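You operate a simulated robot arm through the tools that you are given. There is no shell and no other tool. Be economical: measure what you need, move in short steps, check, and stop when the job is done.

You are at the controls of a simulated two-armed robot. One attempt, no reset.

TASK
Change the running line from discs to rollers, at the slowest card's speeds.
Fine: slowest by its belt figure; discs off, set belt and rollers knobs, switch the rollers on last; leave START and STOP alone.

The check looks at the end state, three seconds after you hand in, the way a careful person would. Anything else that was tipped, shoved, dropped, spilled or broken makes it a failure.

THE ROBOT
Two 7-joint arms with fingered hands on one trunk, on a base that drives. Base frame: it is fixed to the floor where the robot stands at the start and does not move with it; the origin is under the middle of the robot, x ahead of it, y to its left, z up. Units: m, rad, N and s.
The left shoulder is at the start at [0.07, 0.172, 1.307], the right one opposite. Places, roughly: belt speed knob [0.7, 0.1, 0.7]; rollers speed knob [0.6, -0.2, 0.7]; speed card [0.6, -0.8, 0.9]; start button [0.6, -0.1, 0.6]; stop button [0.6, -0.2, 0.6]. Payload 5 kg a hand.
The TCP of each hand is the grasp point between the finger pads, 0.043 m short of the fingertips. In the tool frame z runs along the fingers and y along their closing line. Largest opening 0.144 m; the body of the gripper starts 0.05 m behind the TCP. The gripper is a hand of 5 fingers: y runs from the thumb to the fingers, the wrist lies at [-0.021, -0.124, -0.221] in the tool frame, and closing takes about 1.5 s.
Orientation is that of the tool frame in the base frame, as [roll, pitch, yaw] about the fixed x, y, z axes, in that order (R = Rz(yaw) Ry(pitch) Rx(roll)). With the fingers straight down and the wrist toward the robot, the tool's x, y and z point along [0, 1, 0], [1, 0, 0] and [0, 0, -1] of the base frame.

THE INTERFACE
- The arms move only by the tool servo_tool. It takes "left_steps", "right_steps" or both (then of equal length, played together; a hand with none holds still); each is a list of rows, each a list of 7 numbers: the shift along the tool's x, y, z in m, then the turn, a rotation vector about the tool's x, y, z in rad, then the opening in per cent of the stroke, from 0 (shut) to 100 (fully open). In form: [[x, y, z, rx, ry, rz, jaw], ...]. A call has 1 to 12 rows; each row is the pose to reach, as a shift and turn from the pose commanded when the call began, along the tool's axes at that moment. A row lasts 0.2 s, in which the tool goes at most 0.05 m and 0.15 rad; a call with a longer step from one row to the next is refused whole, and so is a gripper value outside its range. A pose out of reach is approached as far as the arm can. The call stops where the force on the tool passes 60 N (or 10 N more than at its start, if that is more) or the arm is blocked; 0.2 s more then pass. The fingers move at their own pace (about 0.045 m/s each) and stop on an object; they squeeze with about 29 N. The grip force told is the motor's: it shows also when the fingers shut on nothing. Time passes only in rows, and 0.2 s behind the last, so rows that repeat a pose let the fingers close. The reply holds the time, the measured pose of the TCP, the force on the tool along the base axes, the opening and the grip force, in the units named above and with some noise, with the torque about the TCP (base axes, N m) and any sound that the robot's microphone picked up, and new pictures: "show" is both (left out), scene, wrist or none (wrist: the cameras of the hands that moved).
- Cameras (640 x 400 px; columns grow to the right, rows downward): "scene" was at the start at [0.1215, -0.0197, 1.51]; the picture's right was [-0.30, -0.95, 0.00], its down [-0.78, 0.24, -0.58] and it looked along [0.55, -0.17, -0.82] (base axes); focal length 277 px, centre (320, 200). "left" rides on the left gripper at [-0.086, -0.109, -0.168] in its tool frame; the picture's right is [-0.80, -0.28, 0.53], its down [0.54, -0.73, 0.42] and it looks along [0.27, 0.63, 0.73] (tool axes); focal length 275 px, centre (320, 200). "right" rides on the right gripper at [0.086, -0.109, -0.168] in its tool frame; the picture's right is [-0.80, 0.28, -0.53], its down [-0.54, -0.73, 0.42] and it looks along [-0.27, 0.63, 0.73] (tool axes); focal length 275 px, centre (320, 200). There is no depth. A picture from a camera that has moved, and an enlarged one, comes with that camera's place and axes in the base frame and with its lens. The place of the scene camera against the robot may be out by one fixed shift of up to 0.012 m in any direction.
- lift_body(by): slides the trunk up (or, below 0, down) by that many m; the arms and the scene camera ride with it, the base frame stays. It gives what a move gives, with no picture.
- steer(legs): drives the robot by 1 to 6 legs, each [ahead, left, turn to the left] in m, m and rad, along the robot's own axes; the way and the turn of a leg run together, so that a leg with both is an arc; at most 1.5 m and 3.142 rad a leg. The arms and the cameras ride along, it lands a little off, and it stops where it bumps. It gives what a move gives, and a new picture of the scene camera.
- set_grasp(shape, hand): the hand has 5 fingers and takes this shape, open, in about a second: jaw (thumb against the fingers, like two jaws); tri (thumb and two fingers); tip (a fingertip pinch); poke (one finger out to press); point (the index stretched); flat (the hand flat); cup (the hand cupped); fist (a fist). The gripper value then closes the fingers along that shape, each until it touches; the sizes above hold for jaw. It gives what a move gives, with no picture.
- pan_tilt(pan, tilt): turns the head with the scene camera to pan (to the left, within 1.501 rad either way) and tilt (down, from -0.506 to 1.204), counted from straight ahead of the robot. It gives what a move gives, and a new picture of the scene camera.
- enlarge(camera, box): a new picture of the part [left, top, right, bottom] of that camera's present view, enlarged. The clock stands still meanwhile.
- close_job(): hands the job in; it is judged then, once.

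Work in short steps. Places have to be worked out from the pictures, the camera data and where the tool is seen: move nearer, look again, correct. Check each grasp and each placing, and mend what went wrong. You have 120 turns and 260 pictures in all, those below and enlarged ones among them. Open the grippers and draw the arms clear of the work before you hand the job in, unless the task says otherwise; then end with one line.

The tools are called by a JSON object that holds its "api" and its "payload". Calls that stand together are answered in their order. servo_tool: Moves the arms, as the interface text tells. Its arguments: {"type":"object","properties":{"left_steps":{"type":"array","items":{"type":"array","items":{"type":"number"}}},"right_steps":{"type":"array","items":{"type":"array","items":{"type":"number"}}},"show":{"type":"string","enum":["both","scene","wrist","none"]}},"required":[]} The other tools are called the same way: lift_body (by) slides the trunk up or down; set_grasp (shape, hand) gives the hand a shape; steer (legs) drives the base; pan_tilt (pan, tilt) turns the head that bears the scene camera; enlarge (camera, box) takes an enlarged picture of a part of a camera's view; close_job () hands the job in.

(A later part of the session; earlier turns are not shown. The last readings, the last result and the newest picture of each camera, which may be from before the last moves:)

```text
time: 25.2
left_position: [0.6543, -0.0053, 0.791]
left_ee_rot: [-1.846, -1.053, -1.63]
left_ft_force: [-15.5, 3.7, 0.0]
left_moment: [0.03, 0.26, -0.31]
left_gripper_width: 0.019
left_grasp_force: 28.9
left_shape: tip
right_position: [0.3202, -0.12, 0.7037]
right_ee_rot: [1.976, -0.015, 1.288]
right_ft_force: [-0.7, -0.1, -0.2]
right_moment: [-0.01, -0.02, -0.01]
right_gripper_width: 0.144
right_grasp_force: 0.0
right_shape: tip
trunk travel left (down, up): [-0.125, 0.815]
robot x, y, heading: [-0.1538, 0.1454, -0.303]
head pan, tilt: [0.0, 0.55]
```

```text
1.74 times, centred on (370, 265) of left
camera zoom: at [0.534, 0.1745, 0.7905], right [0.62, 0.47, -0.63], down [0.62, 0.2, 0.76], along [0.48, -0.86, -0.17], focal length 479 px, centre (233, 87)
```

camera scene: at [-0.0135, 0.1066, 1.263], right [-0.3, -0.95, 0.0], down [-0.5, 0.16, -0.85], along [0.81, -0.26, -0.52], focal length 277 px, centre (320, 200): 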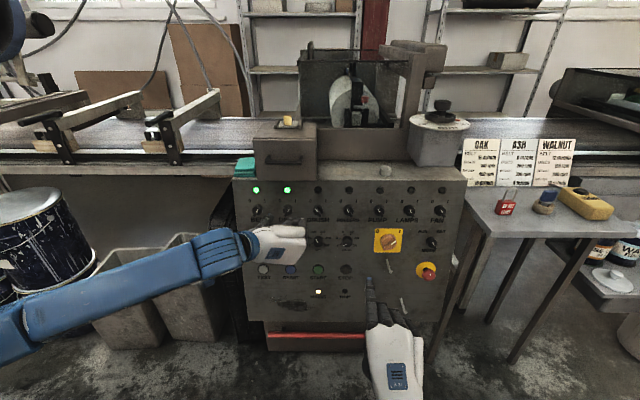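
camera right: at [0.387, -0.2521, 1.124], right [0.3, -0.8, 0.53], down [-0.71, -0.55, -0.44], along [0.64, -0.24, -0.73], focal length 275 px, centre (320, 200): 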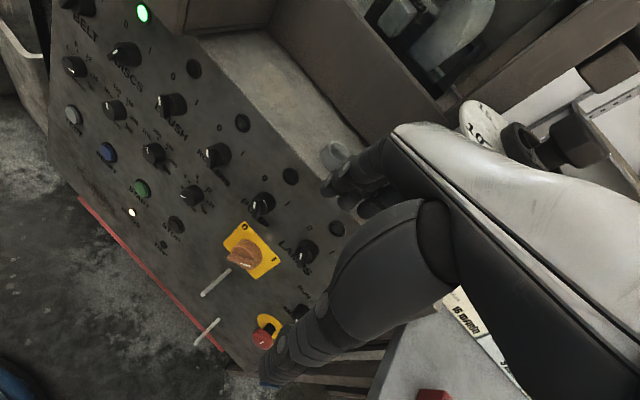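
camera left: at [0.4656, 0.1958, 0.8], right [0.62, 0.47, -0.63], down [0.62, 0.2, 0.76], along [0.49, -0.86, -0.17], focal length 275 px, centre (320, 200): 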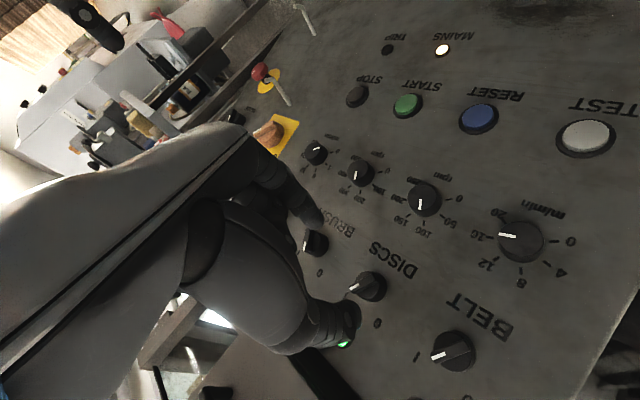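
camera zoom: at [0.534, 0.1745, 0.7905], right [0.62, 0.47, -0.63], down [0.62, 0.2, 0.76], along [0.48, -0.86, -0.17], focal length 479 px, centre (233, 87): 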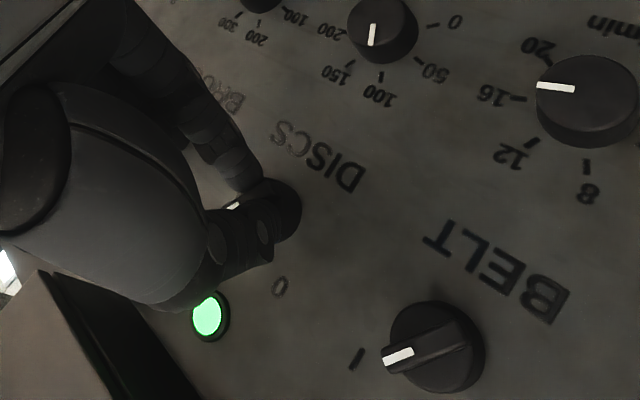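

The wing is gripped (19 mm, 29 N). I rotate it counter-clockwise about 60°, easing off the push a bit.

{"api": "servo_tool", "payload": {"left_steps": [[0, 0, -0.002, 0, 0, -0.15, 0], [0, 0, -0.003, 0, 0, -0.3, 0], [0, 0, -0.003, 0, 0, -0.45, 0], [0, 0, -0.003, 0, 0, -0.6, 0], [0, 0, -0.003, 0, 0, -0.75, 0], [0, 0, -0.003, 0, 0, -0.9, 0], [0, 0, -0.003, 0, 0, -1.05, 0]], "show": "none"}}

{"api": "enlarge", "payload": {"camera": "scene", "box": [235, 170, 345, 250]}}

{"api": "enlarge", "payload": {"camera": "left", "box": [230, 150, 510, 380]}}

```text
time: 26.8
left_position: [0.6531, -0.0024, 0.7901]
left_ee_rot: [1.827, -1.006, 1.054]
left_ft_force: [7.8, -7.7, 8.1]
left_moment: [-0.15, -0.4, -0.35]
left_gripper_width: 0.0157
left_grasp_force: 28.6
left_shape: tip
right_position: [0.3206, -0.1224, 0.7038]
right_ee_rot: [1.975, -0.015, 1.285]
right_ft_force: [-0.3, -0.2, -0.3]
right_moment: [0.03, 0.03, 0.0]
right_gripper_width: 0.1441
right_grasp_force: 0.2
right_shape: tip
trunk travel left (down, up): [-0.125, 0.815]
robot x, y, heading: [-0.1516, 0.1479, -0.305]
head pan, tilt: [0.0, 0.55]
```

```text
5.00 times, centred on (290, 210) of scene
camera zoom: at [-0.0142, 0.1067, 1.2633], right [-0.3, -0.95, 0.0], down [-0.5, 0.16, -0.85], along [0.81, -0.26, -0.52], focal length 1384 px, centre (470, 150)
```

zoom: 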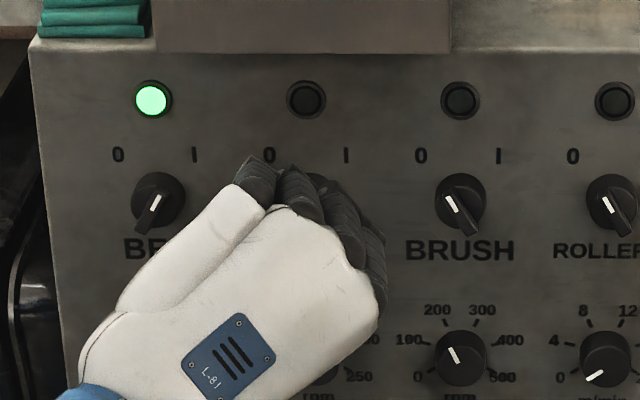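

```text
1.74 times, centred on (370, 265) of left
camera zoom: at [0.493, 0.0958, 0.6847], right [0.35, -0.29, -0.89], down [0.68, 0.74, 0.03], along [0.65, -0.61, 0.45], focal length 479 px, centre (233, 87)
```

zoom: 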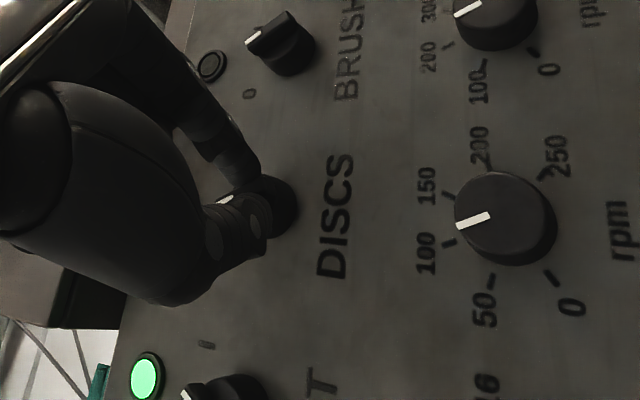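

Discs lamp is off. I release and withdraw straight back.

{"api": "servo_tool", "payload": {"left_steps": [[0, 0, 0, 0, 0, 0, 15], [0, 0, 0, 0, 0, 0, 35], [0, 0, 0, 0, 0, 0, 40], [0, 0, -0.03, 0, 0, 0, 40], [0, 0, -0.07, 0, 0, 0, 40], [0, 0, -0.11, 0, 0, 0, 40]], "show": "wrist"}}

{"api": "enlarge", "payload": {"camera": "scene", "box": [235, 170, 375, 270]}}

```text
time: 28.2
left_position: [0.5492, 0.0294, 0.8064]
left_ee_rot: [1.827, -1.007, 1.054]
left_ft_force: [-0.9, -0.3, 0.8]
left_moment: [-0.01, 0.03, 0.02]
left_gripper_width: 0.0571
left_grasp_force: 0.1
left_shape: tip
right_position: [0.3201, -0.1216, 0.7022]
right_ee_rot: [1.974, -0.014, 1.283]
right_ft_force: [-1.0, 0.2, -0.5]
right_moment: [0.04, 0.02, -0.01]
right_gripper_width: 0.144
right_grasp_force: 0.0
right_shape: tip
trunk travel left (down, up): [-0.125, 0.815]
robot x, y, heading: [-0.1508, 0.1466, -0.309]
head pan, tilt: [0.0, 0.55]
camera left: at [0.3884, 0.1278, 0.7011], right [0.35, -0.29, -0.89], down [0.68, 0.74, 0.03], along [0.65, -0.61, 0.45], focal length 275 px, centre (320, 200)
```

left: 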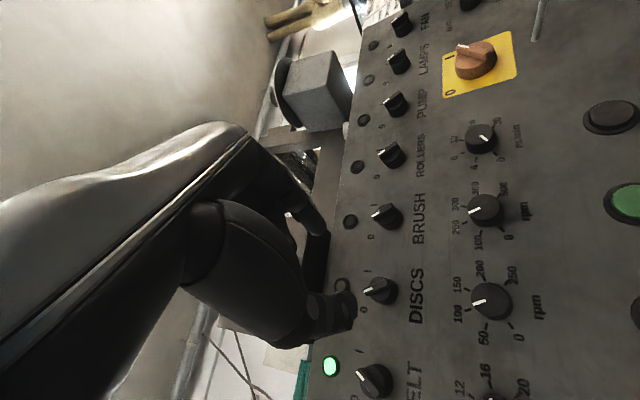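

```text
4.00 times, centred on (305, 220) of scene
camera zoom: at [-0.0148, 0.1075, 1.2633], right [-0.3, -0.95, 0.0], down [-0.5, 0.16, -0.85], along [0.81, -0.26, -0.52], focal length 1107 px, centre (380, 120)
```

zoom: 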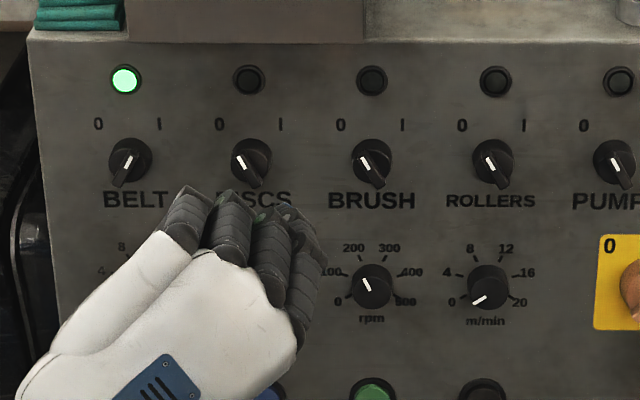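

DISCS is off. Next the belt speed knob: I move the left hand in front of it, rolling back to the starting angle.

{"api": "servo_tool", "payload": {"left_steps": [[-0.006, -0.02, 0.005, 0, 0, 0.15, 40], [-0.013, -0.04, 0.01, 0, 0, 0.3, 40], [-0.02, -0.06, 0.015, 0, 0, 0.45, 40], [-0.026, -0.08, 0.02, 0, 0, 0.6, 45], [-0.033, -0.1, 0.025, 0, 0, 0.75, 45], [-0.04, -0.12, 0.032, 0, 0, 0.9, 45], [-0.046, -0.139, 0.039, 0, 0, 1.05, 45]], "show": "both"}}

```text
time: 29.8
left_position: [0.6015, 0.115, 0.6911]
left_ee_rot: [-1.846, -1.05, -1.627]
left_ft_force: [0.2, -0.2, -0.5]
left_moment: [-0.01, -0.02, -0.03]
left_gripper_width: 0.0644
left_grasp_force: 0.0
left_shape: tip
right_position: [0.3216, -0.1206, 0.7029]
right_ee_rot: [1.975, -0.014, 1.286]
right_ft_force: [-0.7, 0.2, 0.0]
right_moment: [-0.02, -0.03, -0.01]
right_gripper_width: 0.1439
right_grasp_force: 0.1
right_shape: tip
trunk travel left (down, up): [-0.125, 0.815]
robot x, y, heading: [-0.1513, 0.1528, -0.303]
head pan, tilt: [0.0, 0.55]
camera scene: at [-0.014, 0.1073, 1.2631], right [-0.3, -0.95, 0.0], down [-0.5, 0.16, -0.85], along [0.81, -0.26, -0.52], focal length 277 px, centre (320, 200)
camera left: at [0.4801, 0.2931, 0.6914], right [0.62, 0.47, -0.63], down [0.62, 0.2, 0.76], along [0.49, -0.86, -0.17], focal length 275 px, centre (320, 200)
```

scene: 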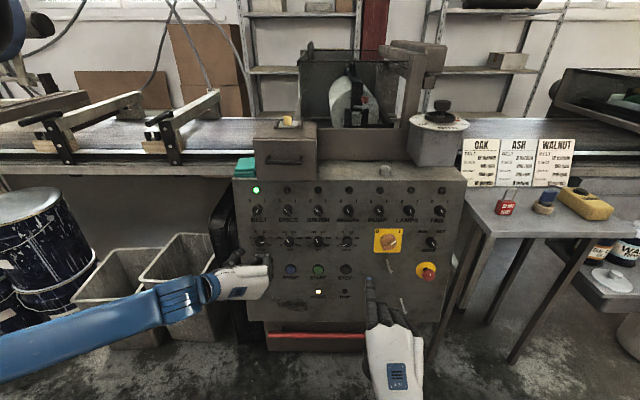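
left: 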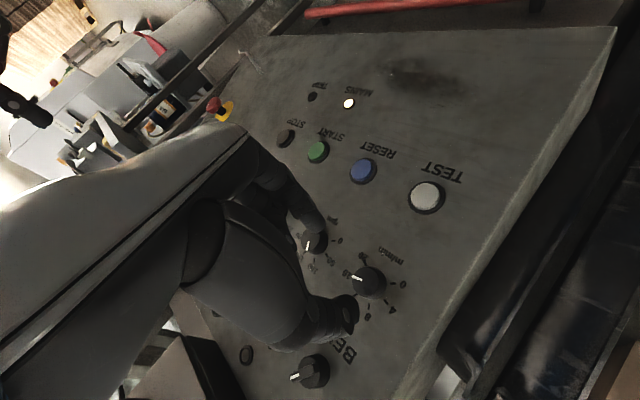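

Knob observed within 4 px of prediction. I advance 76 mm and close on it.

{"api": "servo_tool", "payload": {"left_steps": [[0, 0, 0.02, 0, 0, 0, 45], [0, 0, 0.04, 0, 0, 0, 45], [0, 0, 0.06, 0, 0, 0, 45], [0, 0, 0.075, 0, 0, 0, 45], [0, 0, 0.075, 0, 0, 0, 30], [0, 0, 0.075, 0, 0, 0, 15], [0, 0, 0.075, 0, 0, 0, 0], [0, 0, 0.075, 0, 0, 0, 0], [0, 0, 0.075, 0, 0, 0, 0]], "show": "none"}}

{"api": "enlarge", "payload": {"camera": "left", "box": [230, 150, 510, 380]}}

{"api": "enlarge", "payload": {"camera": "scene", "box": [225, 200, 335, 280]}}

```text
time: 31.8
left_position: [0.671, 0.0918, 0.6794]
left_ee_rot: [-1.846, -1.052, -1.626]
left_ft_force: [1.1, 1.1, 0.4]
left_moment: [-0.02, -0.04, 0.1]
left_gripper_width: 0.0253
left_grasp_force: 28.7
left_shape: tip
right_position: [0.3202, -0.1198, 0.7038]
right_ee_rot: [1.976, -0.014, 1.284]
right_ft_force: [0.1, -0.1, 0.7]
right_moment: [0.0, 0.02, -0.03]
right_gripper_width: 0.144
right_grasp_force: 0.1
right_shape: tip
trunk travel left (down, up): [-0.125, 0.815]
robot x, y, heading: [-0.1523, 0.1463, -0.302]
head pan, tilt: [0.0, 0.55]
```

```text
1.74 times, centred on (370, 265) of left
camera zoom: at [0.5504, 0.2698, 0.6796], right [0.62, 0.47, -0.63], down [0.62, 0.2, 0.76], along [0.49, -0.86, -0.17], focal length 479 px, centre (233, 87)
```

zoom: 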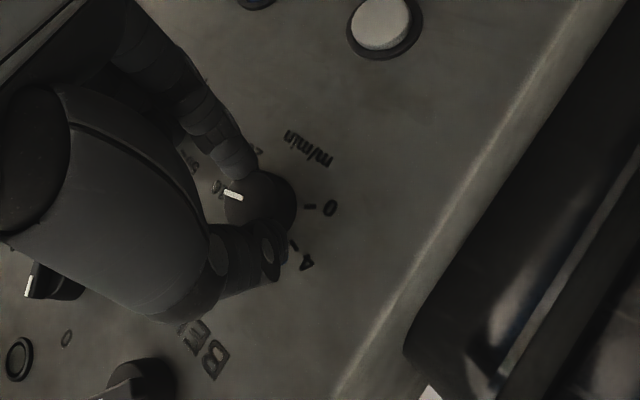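

```text
5.00 times, centred on (280, 240) of scene
camera zoom: at [-0.0141, 0.1073, 1.2632], right [-0.3, -0.95, 0.0], down [-0.5, 0.16, -0.85], along [0.81, -0.26, -0.52], focal length 1384 px, centre (520, 0)
```

zoom: 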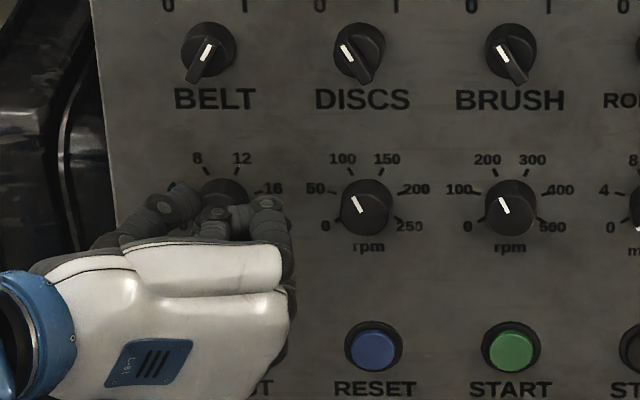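

Good grip. I turn counter-clockwise about 60°.

{"api": "servo_tool", "payload": {"left_steps": [[0, 0, 0, 0, 0, -0.14, 0], [0, 0, 0, 0, 0, -0.28, 0], [0, 0, 0, 0, 0, -0.42, 0], [0, 0, 0, 0, 0, -0.56, 0], [0, 0, 0, 0, 0, -0.7, 0], [0, 0, 0, 0, 0, -0.84, 0], [0, 0, 0, 0, 0, -0.95, 0], [0, 0, 0, 0, 0, -1.05, 0]], "show": "none"}}

{"api": "enlarge", "payload": {"camera": "left", "box": [230, 150, 510, 380]}}

{"api": "enlarge", "payload": {"camera": "scene", "box": [225, 200, 335, 280]}}

```text
time: 33.6
left_position: [0.67, 0.0903, 0.6791]
left_ee_rot: [1.826, -1.006, 1.053]
left_ft_force: [2.1, -6.8, 4.1]
left_moment: [0.02, -0.15, -0.21]
left_gripper_width: 0.024
left_grasp_force: 29.0
left_shape: tip
right_position: [0.3208, -0.1215, 0.7025]
right_ee_rot: [1.975, -0.015, 1.286]
right_ft_force: [0.0, -0.1, 0.3]
right_moment: [0.0, 0.0, 0.01]
right_gripper_width: 0.1438
right_grasp_force: 0.1
right_shape: tip
trunk travel left (down, up): [-0.125, 0.815]
robot x, y, heading: [-0.1496, 0.1462, -0.305]
head pan, tilt: [0.0, 0.55]
```

```text
1.74 times, centred on (370, 265) of left
camera zoom: at [0.5098, 0.1884, 0.5729], right [0.35, -0.29, -0.89], down [0.68, 0.74, 0.03], along [0.65, -0.61, 0.45], focal length 479 px, centre (233, 87)
```

zoom: 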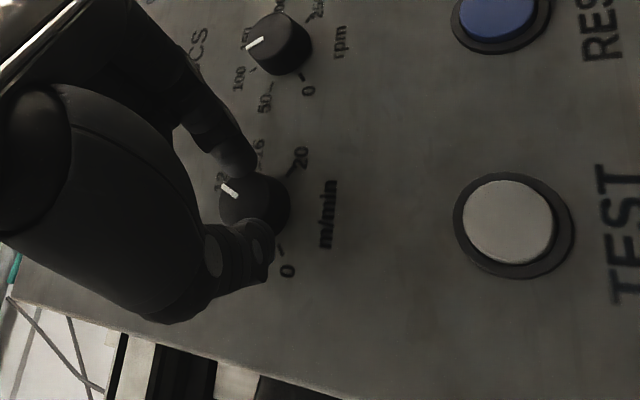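

```text
5.00 times, centred on (280, 240) of scene
camera zoom: at [-0.0146, 0.1066, 1.2633], right [-0.3, -0.95, 0.0], down [-0.5, 0.16, -0.85], along [0.81, -0.26, -0.52], focal length 1384 px, centre (520, 0)
```

zoom: 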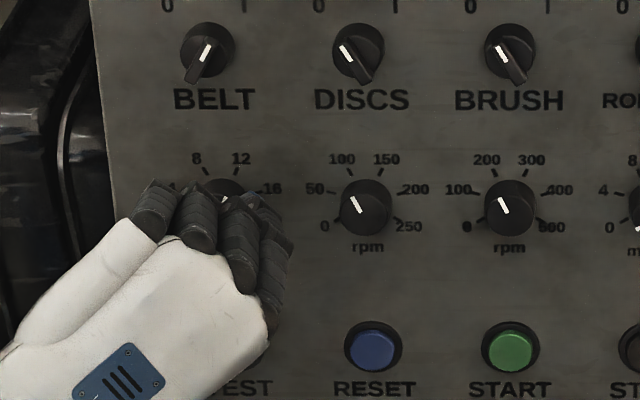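

It follows. I continue about 34° in the same grip.

{"api": "servo_tool", "payload": {"left_steps": [[0, 0, 0, 0, 0, -0.12, 0], [0, 0, 0, 0, 0, -0.24, 0], [0, 0, 0, 0, 0, -0.36, 0], [0, 0, 0, 0, 0, -0.48, 0], [0, 0, 0, 0, 0, -0.6, 0]], "show": "none"}}

{"api": "servo_tool", "payload": {"left_steps": [[0, 0, 0, 0, 0, 0, 20], [0, 0, 0, 0, 0, 0, 40], [0, 0, 0, 0, 0, 0, 45], [0, 0, -0.03, 0, 0, 0, 45], [0, 0, -0.07, 0, 0, 0, 45]], "show": "wrist"}}

{"api": "enlarge", "payload": {"camera": "left", "box": [280, 180, 480, 340]}}

{"api": "enlarge", "payload": {"camera": "scene", "box": [225, 200, 335, 280]}}

```text
time: 34.8
left_position: [0.6701, 0.0897, 0.6806]
left_ee_rot: [1.717, -0.418, 1.215]
left_ft_force: [-4.4, -8.2, 9.0]
left_moment: [-0.06, -0.27, -0.3]
left_gripper_width: 0.0242
left_grasp_force: 28.8
left_shape: tip
right_position: [0.3199, -0.1217, 0.7039]
right_ee_rot: [1.976, -0.016, 1.287]
right_ft_force: [-0.4, 0.1, 0.9]
right_moment: [-0.03, -0.02, 0.03]
right_gripper_width: 0.1439
right_grasp_force: 0.1
right_shape: tip
trunk travel left (down, up): [-0.125, 0.815]
robot x, y, heading: [-0.1513, 0.1482, -0.304]
head pan, tilt: [0.0, 0.55]
```

```text
time: 36.0
left_position: [0.6054, 0.1101, 0.6894]
left_ee_rot: [1.719, -0.417, 1.211]
left_ft_force: [-0.2, -0.3, 0.2]
left_moment: [0.01, 0.0, 0.0]
left_gripper_width: 0.0645
left_grasp_force: 0.0
left_shape: tip
right_position: [0.3197, -0.1203, 0.7043]
right_ee_rot: [1.977, -0.014, 1.283]
right_ft_force: [-0.3, -0.5, 0.8]
right_moment: [-0.03, 0.05, 0.01]
right_gripper_width: 0.1437
right_grasp_force: 0.1
right_shape: tip
trunk travel left (down, up): [-0.125, 0.815]
robot x, y, heading: [-0.1484, 0.1464, -0.302]
head pan, tilt: [0.0, 0.55]
camera left: at [0.4203, 0.129, 0.579], right [0.25, -0.72, -0.65], down [0.58, 0.65, -0.49], along [0.78, -0.25, 0.58], focal length 275 px, centre (320, 200)
```

left: 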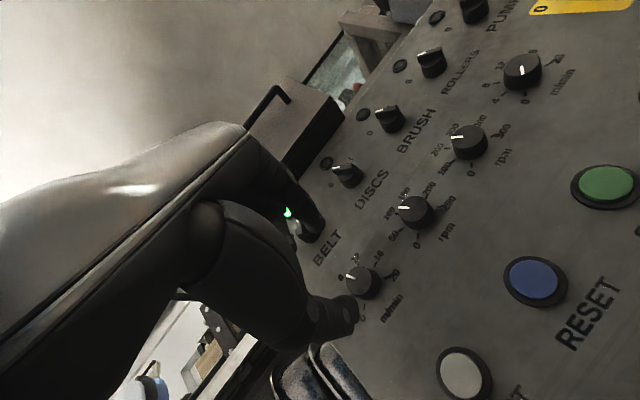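

```text
2.50 times, centred on (380, 260) of left
camera zoom: at [0.4203, 0.129, 0.579], right [0.25, -0.72, -0.65], down [0.58, 0.65, -0.49], along [0.78, -0.25, 0.58], focal length 688 px, centre (170, 50)
```

zoom: 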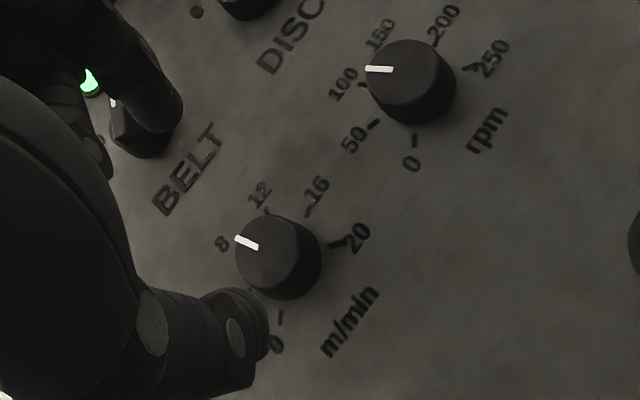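

```text
5.00 times, centred on (280, 240) of scene
camera zoom: at [-0.0149, 0.1074, 1.2633], right [-0.3, -0.95, 0.0], down [-0.5, 0.16, -0.85], along [0.81, -0.26, -0.52], focal length 1384 px, centre (520, 0)
```

zoom: 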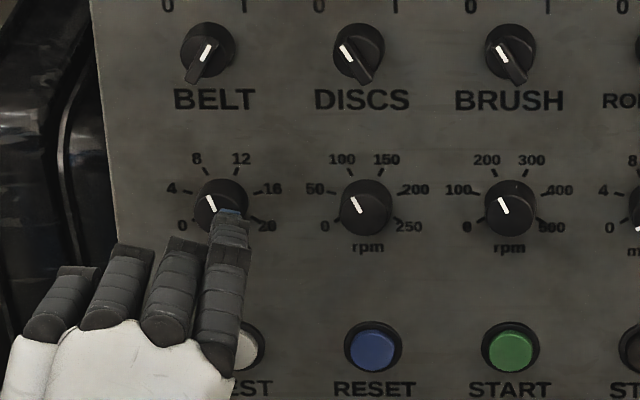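

Belt now reads about 8. I withdraw the hand further and zoom in to judge it accurately.

{"api": "servo_tool", "payload": {"left_steps": [[0.02, 0, -0.04, 0, 0, 0, 45], [0.05, 0, -0.08, 0, 0, 0, 45]], "show": "none"}}

{"api": "enlarge", "payload": {"camera": "scene", "box": [244, 222, 276, 254]}}

{"api": "enlarge", "payload": {"camera": "scene", "box": [272, 222, 304, 254]}}

{"api": "enlarge", "payload": {"camera": "scene", "box": [330, 222, 362, 254]}}

```text
time: 36.6
left_position: [0.5456, 0.175, 0.7179]
left_ee_rot: [1.719, -0.419, 1.209]
left_ft_force: [0.9, 0.1, 0.1]
left_moment: [-0.01, 0.0, 0.01]
left_gripper_width: 0.0643
left_grasp_force: 0.0
left_shape: tip
right_position: [0.319, -0.1226, 0.7026]
right_ee_rot: [1.976, -0.015, 1.285]
right_ft_force: [0.2, 0.0, -0.8]
right_moment: [-0.01, 0.01, -0.01]
right_gripper_width: 0.1439
right_grasp_force: 0.0
right_shape: tip
trunk travel left (down, up): [-0.125, 0.815]
robot x, y, heading: [-0.15, 0.1445, -0.308]
head pan, tilt: [0.0, 0.55]
```

```text
12.50 times, centred on (260, 238) of scene
camera zoom: at [-0.0148, 0.1077, 1.2633], right [-0.3, -0.95, 0.0], down [-0.5, 0.16, -0.85], along [0.81, -0.26, -0.52], focal length 3460 px, centre (1070, -275)
```

zoom: 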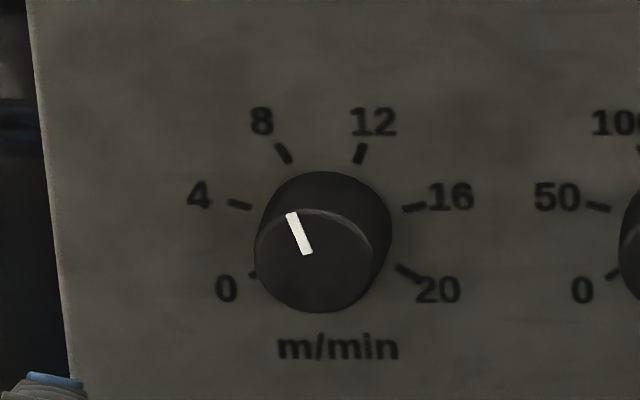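

```text
12.50 times, centred on (288, 238) of scene
camera zoom: at [-0.0148, 0.1077, 1.2633], right [-0.3, -0.95, 0.0], down [-0.5, 0.16, -0.85], along [0.81, -0.26, -0.52], focal length 3460 px, centre (720, -275)
```

zoom: 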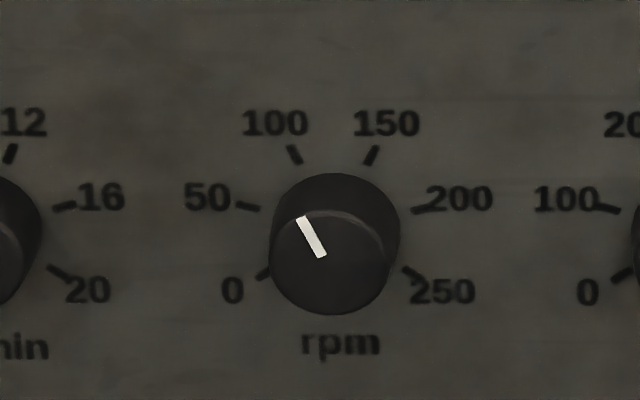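

```text
12.50 times, centred on (346, 238) of scene
camera zoom: at [-0.0148, 0.1077, 1.2633], right [-0.3, -0.95, 0.0], down [-0.5, 0.16, -0.85], along [0.81, -0.26, -0.52], focal length 3460 px, centre (-5, -275)
```

zoom: 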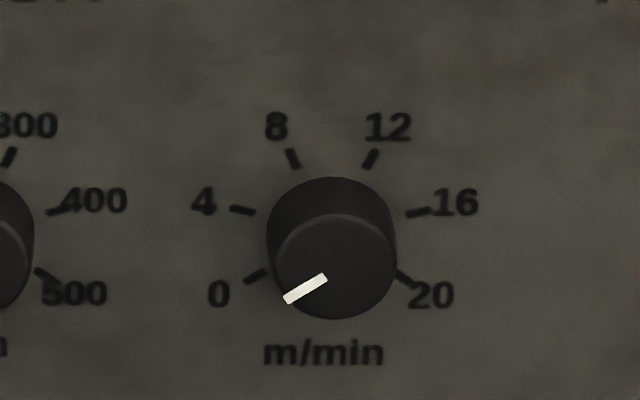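

Belt mark sits about 7–8° above the 8 tick (compared with the discs dial, at exactly 100), so I regrasp and turn about 0.14 rad more.

{"api": "servo_tool", "payload": {"left_steps": [[-0.025, 0, 0.03, 0, 0, 0.08, 45], [-0.05, 0, 0.07, 0, 0, 0.15, 45], [-0.05, 0, 0.11, 0, 0, 0.15, 45], [-0.05, 0, 0.15, 0, 0, 0.15, 45], [-0.05, 0, 0.15, 0, 0, 0.15, 30], [-0.05, 0, 0.15, 0, 0, 0.15, 15], [-0.05, 0, 0.15, 0, 0, 0.15, 0], [-0.05, 0, 0.15, 0, 0, 0.15, 0], [-0.05, 0, 0.15, 0, 0, 0.15, 0]], "show": "none"}}

{"api": "enlarge", "payload": {"camera": "left", "box": [280, 180, 480, 340]}}

```text
time: 38.6
left_position: [0.6731, 0.0916, 0.6791]
left_ee_rot: [1.732, -0.567, 1.185]
left_ft_force: [3.6, -1.6, 0.8]
left_moment: [0.01, -0.03, 0.01]
left_gripper_width: 0.0262
left_grasp_force: 29.0
left_shape: tip
right_position: [0.3212, -0.1219, 0.7024]
right_ee_rot: [1.976, -0.014, 1.283]
right_ft_force: [0.4, 0.2, 0.4]
right_moment: [0.0, -0.01, 0.01]
right_gripper_width: 0.1437
right_grasp_force: 0.1
right_shape: tip
trunk travel left (down, up): [-0.125, 0.815]
robot x, y, heading: [-0.1505, 0.1471, -0.298]
head pan, tilt: [0.0, 0.55]
```

```text
2.50 times, centred on (380, 260) of left
camera zoom: at [0.4935, 0.1311, 0.5657], right [0.27, -0.62, -0.74], down [0.61, 0.7, -0.37], along [0.75, -0.35, 0.57], focal length 688 px, centre (170, 50)
```

zoom: 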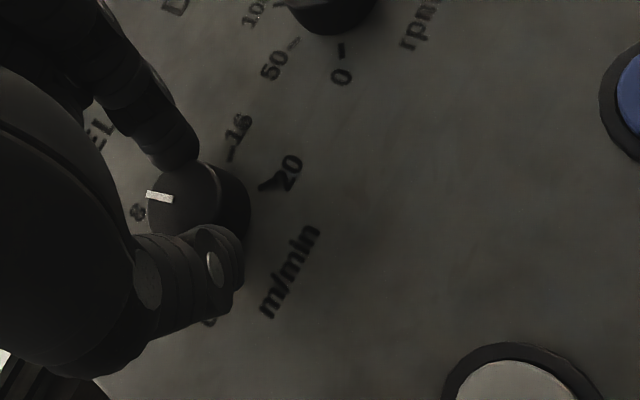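

Gripped; I turn 0.15 rad counter-clockwise, release and withdraw.

{"api": "servo_tool", "payload": {"left_steps": [[0, 0, 0, 0, 0, -0.08, 0], [0, 0, 0, 0, 0, -0.15, 0], [0, 0, 0, 0, 0, -0.15, 0], [0, 0, 0, 0, 0, -0.15, 20], [0, 0, 0, 0, 0, -0.15, 40], [0, 0, 0, 0, 0, -0.15, 45], [0, 0, -0.04, 0, 0, -0.15, 45], [0, 0, -0.08, 0, 0, -0.15, 45], [0.03, 0, -0.12, 0, 0, -0.15, 45], [0.05, 0, -0.16, 0, 0, -0.15, 45]], "show": "none"}}

{"api": "enlarge", "payload": {"camera": "scene", "box": [244, 222, 276, 254]}}

```text
time: 40.8
left_position: [0.5362, 0.1797, 0.7309]
left_ee_rot: [1.719, -0.419, 1.214]
left_ft_force: [-0.9, 0.1, 0.0]
left_moment: [0.0, -0.01, 0.01]
left_gripper_width: 0.0645
left_grasp_force: 0.1
left_shape: tip
right_position: [0.3204, -0.1218, 0.703]
right_ee_rot: [1.975, -0.015, 1.285]
right_ft_force: [0.8, 0.1, -0.6]
right_moment: [0.0, -0.02, 0.0]
right_gripper_width: 0.1439
right_grasp_force: 0.1
right_shape: tip
trunk travel left (down, up): [-0.125, 0.815]
robot x, y, heading: [-0.1473, 0.1466, -0.307]
head pan, tilt: [0.0, 0.55]
```

```text
12.50 times, centred on (260, 238) of scene
camera zoom: at [-0.0149, 0.1074, 1.2633], right [-0.3, -0.95, 0.0], down [-0.5, 0.16, -0.85], along [0.81, -0.26, -0.52], focal length 3460 px, centre (1070, -275)
```

zoom: 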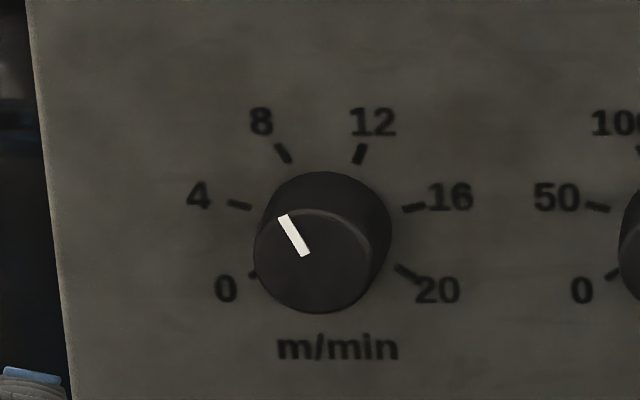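

Belt now sits on 8. Next the right hand: I move it forward a bit and pitch to the panel normal.

{"api": "servo_tool", "payload": {"right_steps": [[0, 0.02, 0.04, -0.07, 0, 0, 60], [0, 0.04, 0.08, -0.14, 0, 0, 45], [0, 0.05, 0.12, -0.21, 0, 0, 45], [0, 0.06, 0.15, -0.27, 0, 0, 45]], "show": "none"}}

{"api": "servo_tool", "payload": {"right_steps": [[0, 0, 0, 0, 0, -0.15, 45], [0, 0, 0, 0, 0, -0.3, 45], [0, 0, 0, 0, 0, -0.45, 45], [0, 0, 0, 0, 0, -0.6, 45], [0, 0, 0, 0, 0, -0.75, 45], [0, 0, 0, 0, 0, -0.9, 45], [0, 0, 0, 0, 0, -1.05, 45], [0, 0, 0, 0, 0, -1.2, 45], [0, 0, 0, 0, 0, -1.35, 45], [0, 0, 0, 0, 0, -1.5, 45], [0, 0, 0, 0, 0, -1.65, 45], [0, 0, 0, 0, 0, -1.8, 45]], "show": "both"}}

```text
time: 41.8
left_position: [0.5366, 0.1777, 0.7294]
left_ee_rot: [1.72, -0.418, 1.211]
left_ft_force: [-0.2, 0.7, 1.0]
left_moment: [0.0, -0.01, 0.0]
left_gripper_width: 0.0644
left_grasp_force: 0.0
left_shape: tip
right_position: [0.477, -0.1653, 0.6992]
right_ee_rot: [1.706, -0.015, 1.284]
right_ft_force: [-0.4, -0.5, -0.3]
right_moment: [0.02, 0.0, -0.02]
right_gripper_width: 0.0655
right_grasp_force: 0.0
right_shape: tip
trunk travel left (down, up): [-0.125, 0.815]
robot x, y, heading: [-0.151, 0.148, -0.305]
head pan, tilt: [0.0, 0.55]
```

```text
time: 44.4
left_position: [0.5367, 0.1791, 0.7302]
left_ee_rot: [1.72, -0.418, 1.21]
left_ft_force: [-0.7, 0.1, -0.4]
left_moment: [0.03, -0.03, -0.05]
left_gripper_width: 0.0645
left_grasp_force: 0.1
left_shape: tip
right_position: [0.4768, -0.1674, 0.6987]
right_ee_rot: [-2.139, 1.317, -2.408]
right_ft_force: [0.7, -0.4, -0.9]
right_moment: [0.01, -0.06, -0.02]
right_gripper_width: 0.0656
right_grasp_force: 0.0
right_shape: tip
trunk travel left (down, up): [-0.125, 0.815]
robot x, y, heading: [-0.1473, 0.1473, -0.307]
head pan, tilt: [0.0, 0.55]
camera scene: at [-0.0141, 0.1075, 1.2631], right [-0.3, -0.95, 0.0], down [-0.5, 0.16, -0.85], along [0.81, -0.26, -0.52], focal length 277 px, centre (320, 200)
camera right: at [0.274, -0.2377, 0.6612], right [-0.29, 0.55, 0.78], down [0.33, -0.71, 0.62], along [0.9, 0.43, 0.03], focal length 275 px, centre (320, 200)
```

scene: 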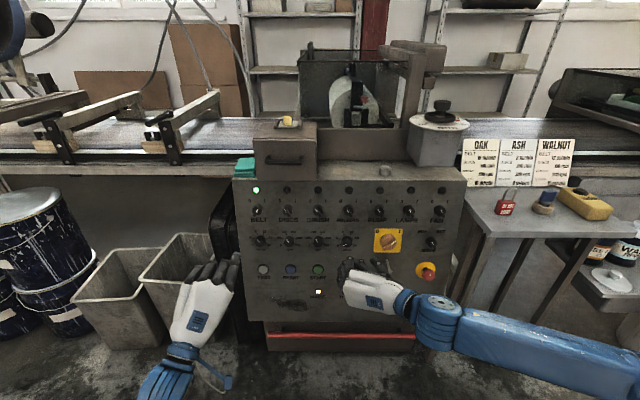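
right: 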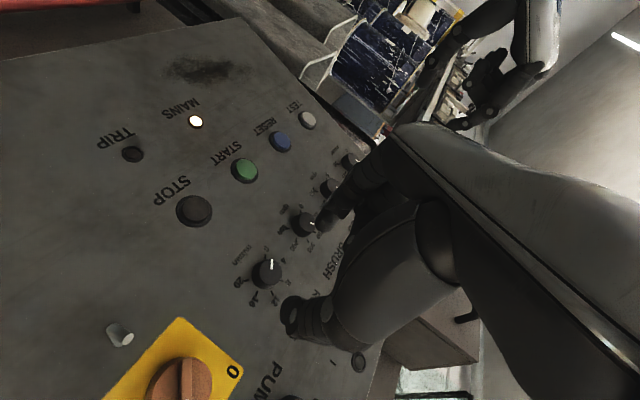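

Knob prediction matches the picture (266,274). I move to the pre-position with the last bit of roll.

{"api": "servo_tool", "payload": {"right_steps": [[0, 0.01, 0.015, 0, 0, -0.14, 45], [0, 0.0214, 0.033, 0, 0, -0.28, 45]], "show": "wrist"}}

```text
time: 45.0
left_position: [0.5368, 0.1794, 0.7293]
left_ee_rot: [1.72, -0.419, 1.211]
left_ft_force: [-1.0, -0.5, -0.9]
left_moment: [-0.02, 0.0, -0.04]
left_gripper_width: 0.0643
left_grasp_force: 0.2
left_shape: tip
right_position: [0.5127, -0.1574, 0.6884]
right_ee_rot: [-1.852, 1.057, -2.102]
right_ft_force: [-0.3, 0.3, -0.4]
right_moment: [0.01, -0.02, -0.02]
right_gripper_width: 0.0653
right_grasp_force: 0.0
right_shape: tip
trunk travel left (down, up): [-0.125, 0.815]
robot x, y, heading: [-0.1496, 0.1485, -0.303]
head pan, tilt: [0.0, 0.55]
camera right: at [0.3112, -0.2404, 0.6878], right [-0.26, 0.73, 0.63], down [0.4, -0.51, 0.76], along [0.88, 0.45, -0.16], focal length 275 px, centre (320, 200)
```

right: 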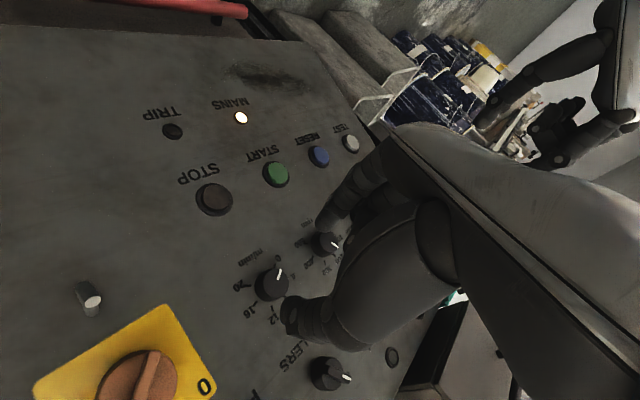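

I advance 76 mm and close on the rollers knob.

{"api": "servo_tool", "payload": {"right_steps": [[0, 0, 0.02, 0, 0, 0, 45], [0, 0, 0.04, 0, 0, 0, 45], [0, 0, 0.06, 0, 0, 0, 45], [0, 0, 0.076, 0, 0, 0, 45], [0, 0, 0.076, 0, 0, 0, 30], [0, 0, 0.076, 0, 0, 0, 15], [0, 0, 0.076, 0, 0, 0, 0], [0, 0, 0.076, 0, 0, 0, 0], [0, 0, 0.076, 0, 0, 0, 0]], "show": "wrist"}}

{"api": "enlarge", "payload": {"camera": "scene", "box": [300, 200, 420, 290]}}

```text
time: 47.0
left_position: [0.5361, 0.1789, 0.7299]
left_ee_rot: [1.721, -0.419, 1.209]
left_ft_force: [-0.5, -0.8, -0.7]
left_moment: [0.01, 0.01, 0.03]
left_gripper_width: 0.0643
left_grasp_force: 0.0
left_shape: tip
right_position: [0.5835, -0.1784, 0.6795]
right_ee_rot: [-1.853, 1.059, -2.103]
right_ft_force: [0.8, -0.3, 0.2]
right_moment: [0.01, 0.0, -0.04]
right_gripper_width: 0.0252
right_grasp_force: 29.3
right_shape: tip
trunk travel left (down, up): [-0.125, 0.815]
robot x, y, heading: [-0.148, 0.148, -0.306]
head pan, tilt: [0.0, 0.55]
camera right: at [0.3835, -0.2612, 0.6772], right [-0.26, 0.73, 0.63], down [0.4, -0.51, 0.76], along [0.88, 0.45, -0.16], focal length 275 px, centre (320, 200)
```

right: 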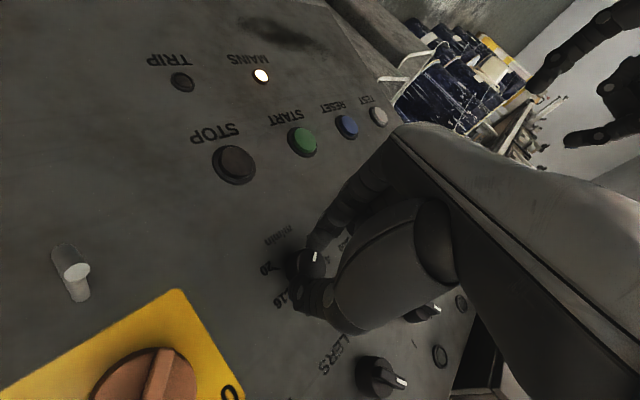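

```text
4.44 times, centred on (360, 245) of scene
camera zoom: at [-0.014, 0.1072, 1.2632], right [-0.3, -0.95, 0.0], down [-0.5, 0.16, -0.85], along [0.81, -0.26, -0.52], focal length 1230 px, centre (142, 0)
```

zoom: 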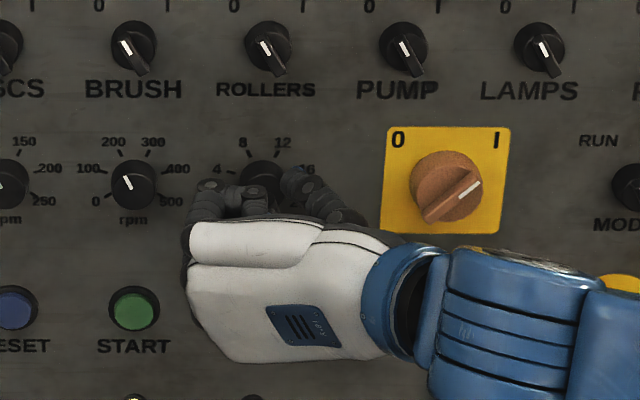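

Gripped (25 mm). I turn it clockwise about 69° first.

{"api": "servo_tool", "payload": {"right_steps": [[0, 0, 0, 0, 0, 0.13, 0], [0, 0, 0, 0, 0, 0.26, 0], [0, 0, 0, 0, 0, 0.39, 0], [0, 0, 0, 0, 0, 0.52, 0], [0, 0, 0, 0, 0, 0.65, 0], [0, 0, 0, 0, 0, 0.78, 0], [0, 0, 0, 0, 0, 0.91, 0], [0, 0, 0, 0, 0, 1.04, 0], [0, 0, 0, 0, 0, 1.17, 0]], "show": "wrist"}}

{"api": "enlarge", "payload": {"camera": "scene", "box": [300, 200, 420, 290]}}

```text
time: 49.0
left_position: [0.5353, 0.1794, 0.7302]
left_ee_rot: [1.72, -0.42, 1.214]
left_ft_force: [0.0, -0.2, -0.3]
left_moment: [-0.01, -0.02, 0.04]
left_gripper_width: 0.0643
left_grasp_force: 0.0
left_shape: tip
right_position: [0.5851, -0.1761, 0.6815]
right_ee_rot: [1.786, 0.883, 1.454]
right_ft_force: [6.2, 9.5, -0.9]
right_moment: [0.01, 0.01, 0.37]
right_gripper_width: 0.0244
right_grasp_force: 29.0
right_shape: tip
trunk travel left (down, up): [-0.125, 0.815]
robot x, y, heading: [-0.1468, 0.1444, -0.307]
head pan, tilt: [0.0, 0.55]
camera right: at [0.3986, -0.1543, 0.5686], right [-0.48, -0.15, 0.86], down [0.15, -0.99, -0.09], along [0.86, 0.08, 0.5], focal length 275 px, centre (320, 200)
```

right: 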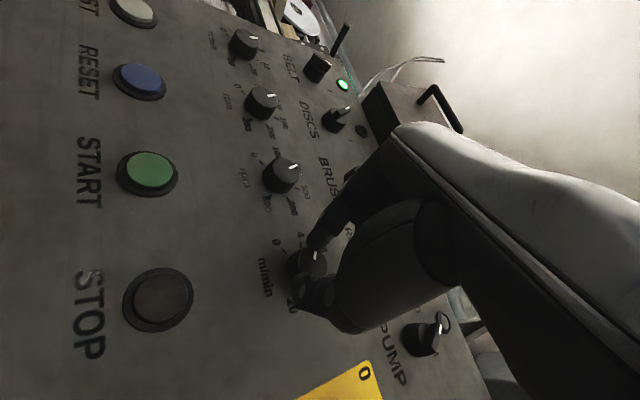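

```text
4.44 times, centred on (360, 245) of scene
camera zoom: at [-0.0135, 0.1081, 1.2632], right [-0.3, -0.95, 0.0], down [-0.5, 0.16, -0.85], along [0.81, -0.26, -0.52], focal length 1230 px, centre (142, 0)
```

zoom: 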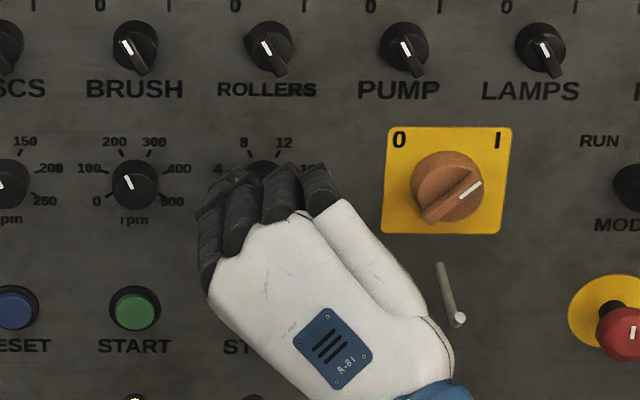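

Following well. I continue 0.55 rad, then release and withdraw.

{"api": "servo_tool", "payload": {"right_steps": [[0, 0, 0, 0, 0, 0.12, 0], [0, 0, 0, 0, 0, 0.24, 0], [0, 0, 0, 0, 0, 0.36, 0], [0, 0, 0, 0, 0, 0.48, 0], [0, 0, 0, 0, 0, 0.57, 0], [0, 0, 0, 0, 0, 0.57, 0]], "show": "none"}}

{"api": "servo_tool", "payload": {"right_steps": [[0, 0, 0, 0, 0, 0, 20], [0, 0, 0, 0, 0, 0, 40], [0, 0, 0, 0, 0, 0, 45], [0, 0, -0.04, 0, 0, 0, 45], [0, 0, -0.08, 0, 0, 0, 45], [-0.03, 0, -0.12, 0, 0, 0, 45], [-0.05, 0, -0.15, 0, 0, 0, 45]], "show": "none"}}

{"api": "enlarge", "payload": {"camera": "scene", "box": [330, 222, 362, 254]}}

```text
time: 50.4
left_position: [0.5368, 0.1806, 0.7308]
left_ee_rot: [1.719, -0.418, 1.213]
left_ft_force: [-0.1, -0.3, 0.5]
left_moment: [0.01, 0.01, 0.0]
left_gripper_width: 0.0646
left_grasp_force: 0.1
left_shape: tip
right_position: [0.5843, -0.1758, 0.6814]
right_ee_rot: [1.712, 0.322, 1.331]
right_ft_force: [5.9, 9.3, 7.0]
right_moment: [-0.13, -0.3, 0.35]
right_gripper_width: 0.0244
right_grasp_force: 29.2
right_shape: tip
trunk travel left (down, up): [-0.125, 0.815]
robot x, y, heading: [-0.1464, 0.1446, -0.306]
head pan, tilt: [0.0, 0.55]
```

```text
time: 52.0
left_position: [0.5358, 0.1793, 0.7318]
left_ee_rot: [1.72, -0.42, 1.212]
left_ft_force: [-1.2, 0.2, 0.5]
left_moment: [0.0, -0.03, 0.01]
left_gripper_width: 0.0644
left_grasp_force: 0.0
left_shape: tip
right_position: [0.4288, -0.1837, 0.7113]
right_ee_rot: [1.713, 0.323, 1.331]
right_ft_force: [-0.1, -0.4, 1.0]
right_moment: [-0.02, 0.0, -0.02]
right_gripper_width: 0.0645
right_grasp_force: 0.0
right_shape: tip
trunk travel left (down, up): [-0.125, 0.815]
robot x, y, heading: [-0.1507, 0.1441, -0.304]
head pan, tilt: [0.0, 0.55]
```

```text
12.50 times, centred on (346, 238) of scene
camera zoom: at [-0.0146, 0.1073, 1.2632], right [-0.3, -0.95, 0.0], down [-0.5, 0.16, -0.85], along [0.81, -0.26, -0.52], focal length 3460 px, centre (-5, -275)
```

zoom: 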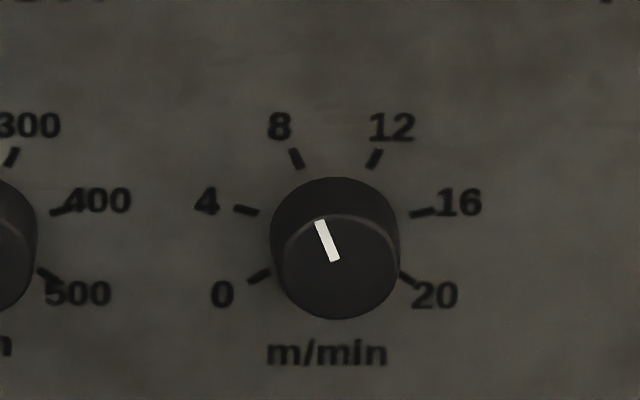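

Rollers reads ~8, with the mark angle like the discs dial. I check the untouched brush and discs dials as a reference for bias.

{"api": "enlarge", "payload": {"camera": "scene", "box": [302, 222, 334, 254]}}

{"api": "enlarge", "payload": {"camera": "scene", "box": [336, 231, 356, 251]}}

{"api": "enlarge", "payload": {"camera": "scene", "box": [278, 231, 298, 251]}}

{"api": "enlarge", "payload": {"camera": "scene", "box": [250, 231, 270, 251]}}

```text
12.50 times, centred on (318, 238) of scene
camera zoom: at [-0.0146, 0.1073, 1.2632], right [-0.3, -0.95, 0.0], down [-0.5, 0.16, -0.85], along [0.81, -0.26, -0.52], focal length 3460 px, centre (345, -275)
```

zoom: 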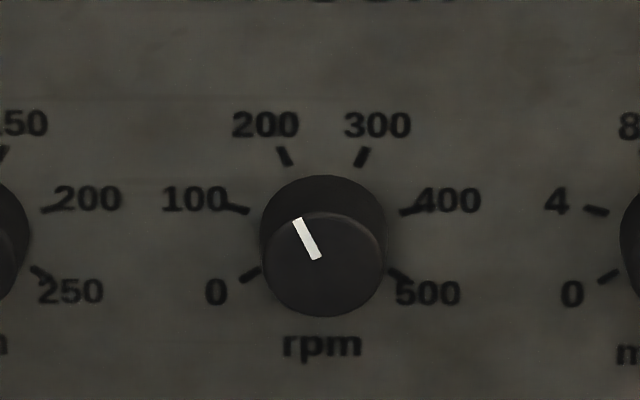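

```text
16.00 times, centred on (346, 241) of scene
camera zoom: at [-0.0146, 0.1073, 1.2632], right [-0.3, -0.95, 0.0], down [-0.5, 0.16, -0.85], along [0.81, -0.26, -0.52], focal length 4429 px, centre (-96, -456)
```

zoom: 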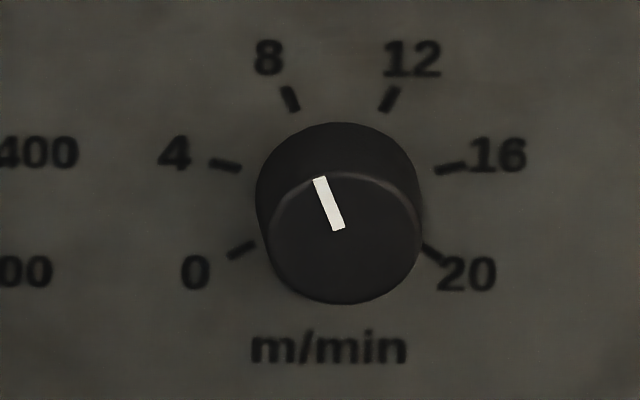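

```text
16.00 times, centred on (288, 241) of scene
camera zoom: at [-0.0146, 0.1073, 1.2632], right [-0.3, -0.95, 0.0], down [-0.5, 0.16, -0.85], along [0.81, -0.26, -0.52], focal length 4429 px, centre (832, -456)
```

zoom: 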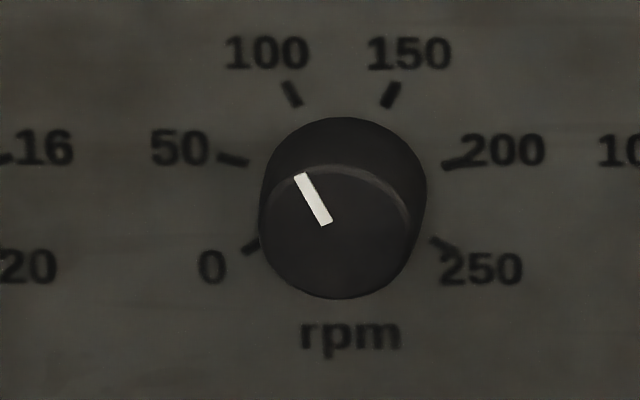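

```text
16.00 times, centred on (260, 241) of scene
camera zoom: at [-0.0146, 0.1073, 1.2632], right [-0.3, -0.95, 0.0], down [-0.5, 0.16, -0.85], along [0.81, -0.26, -0.52], focal length 4429 px, centre (1280, -456)
```

zoom: 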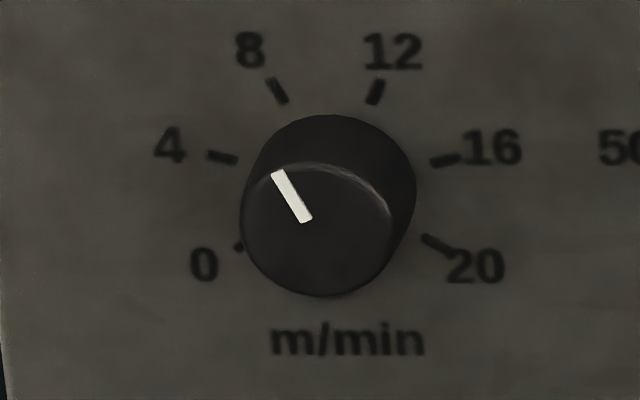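

Rollers is within about 2° of 8 by the reference dials (≈8.1) and belt is spot on. Now the rollers switch: I move the right hand to its pre-position and roll it to the wing's angle.

{"api": "servo_tool", "payload": {"right_steps": [[0, 0, 0, 0, 0, -0.145, 45], [0, 0.01, 0, 0, 0, -0.29, 45], [0.002, 0.02, 0.01, 0, 0, -0.435, 45], [0.004, 0.03, 0.02, 0, 0, -0.58, 45], [0.005, 0.04, 0.03, 0, 0, -0.725, 45], [0.007, 0.05, 0.04, 0, 0, -0.87, 45], [0.008, 0.06, 0.045, 0, 0, -1.015, 45], [0.01, 0.07, 0.05, 0, 0, -1.16, 45], [0.012, 0.08, 0.055, 0, 0, -1.305, 45], [0.013, 0.09, 0.06, 0, 0, -1.45, 45], [0.015, 0.1, 0.068, 0, 0, -1.595, 45], [0.016, 0.111, 0.0766, 0, 0, -1.74, 45]], "show": "both"}}

```text
time: 54.6
left_position: [0.5375, 0.1796, 0.7294]
left_ee_rot: [1.72, -0.419, 1.21]
left_ft_force: [0.5, -1.0, 0.1]
left_moment: [-0.03, 0.01, -0.04]
left_gripper_width: 0.0641
left_grasp_force: 0.0
left_shape: tip
right_position: [0.5343, -0.1575, 0.8059]
right_ee_rot: [-1.851, 1.057, -2.101]
right_ft_force: [-0.8, 1.1, -0.4]
right_moment: [0.01, -0.04, 0.0]
right_gripper_width: 0.0644
right_grasp_force: 0.0
right_shape: tip
trunk travel left (down, up): [-0.125, 0.815]
robot x, y, heading: [-0.1521, 0.1458, -0.304]
head pan, tilt: [0.0, 0.55]
camera scene: at [-0.0139, 0.1077, 1.2631], right [-0.3, -0.95, 0.0], down [-0.5, 0.16, -0.85], along [0.81, -0.26, -0.52], focal length 277 px, centre (320, 200)
camera right: at [0.3317, -0.2408, 0.8042], right [-0.26, 0.73, 0.63], down [0.4, -0.51, 0.76], along [0.88, 0.45, -0.16], focal length 275 px, centre (320, 200)
```

scene: 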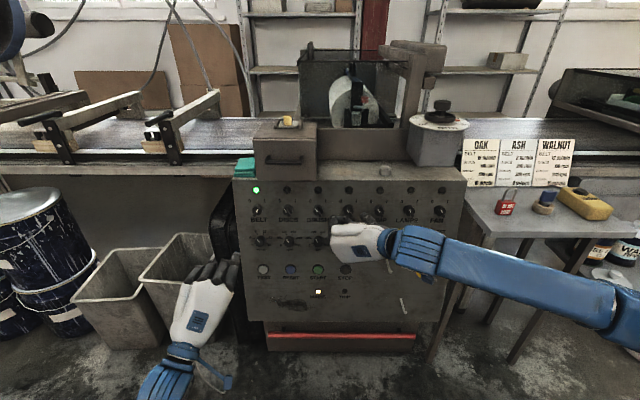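
right: 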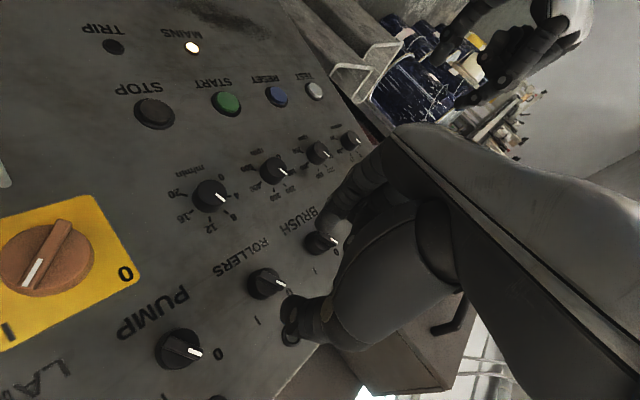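

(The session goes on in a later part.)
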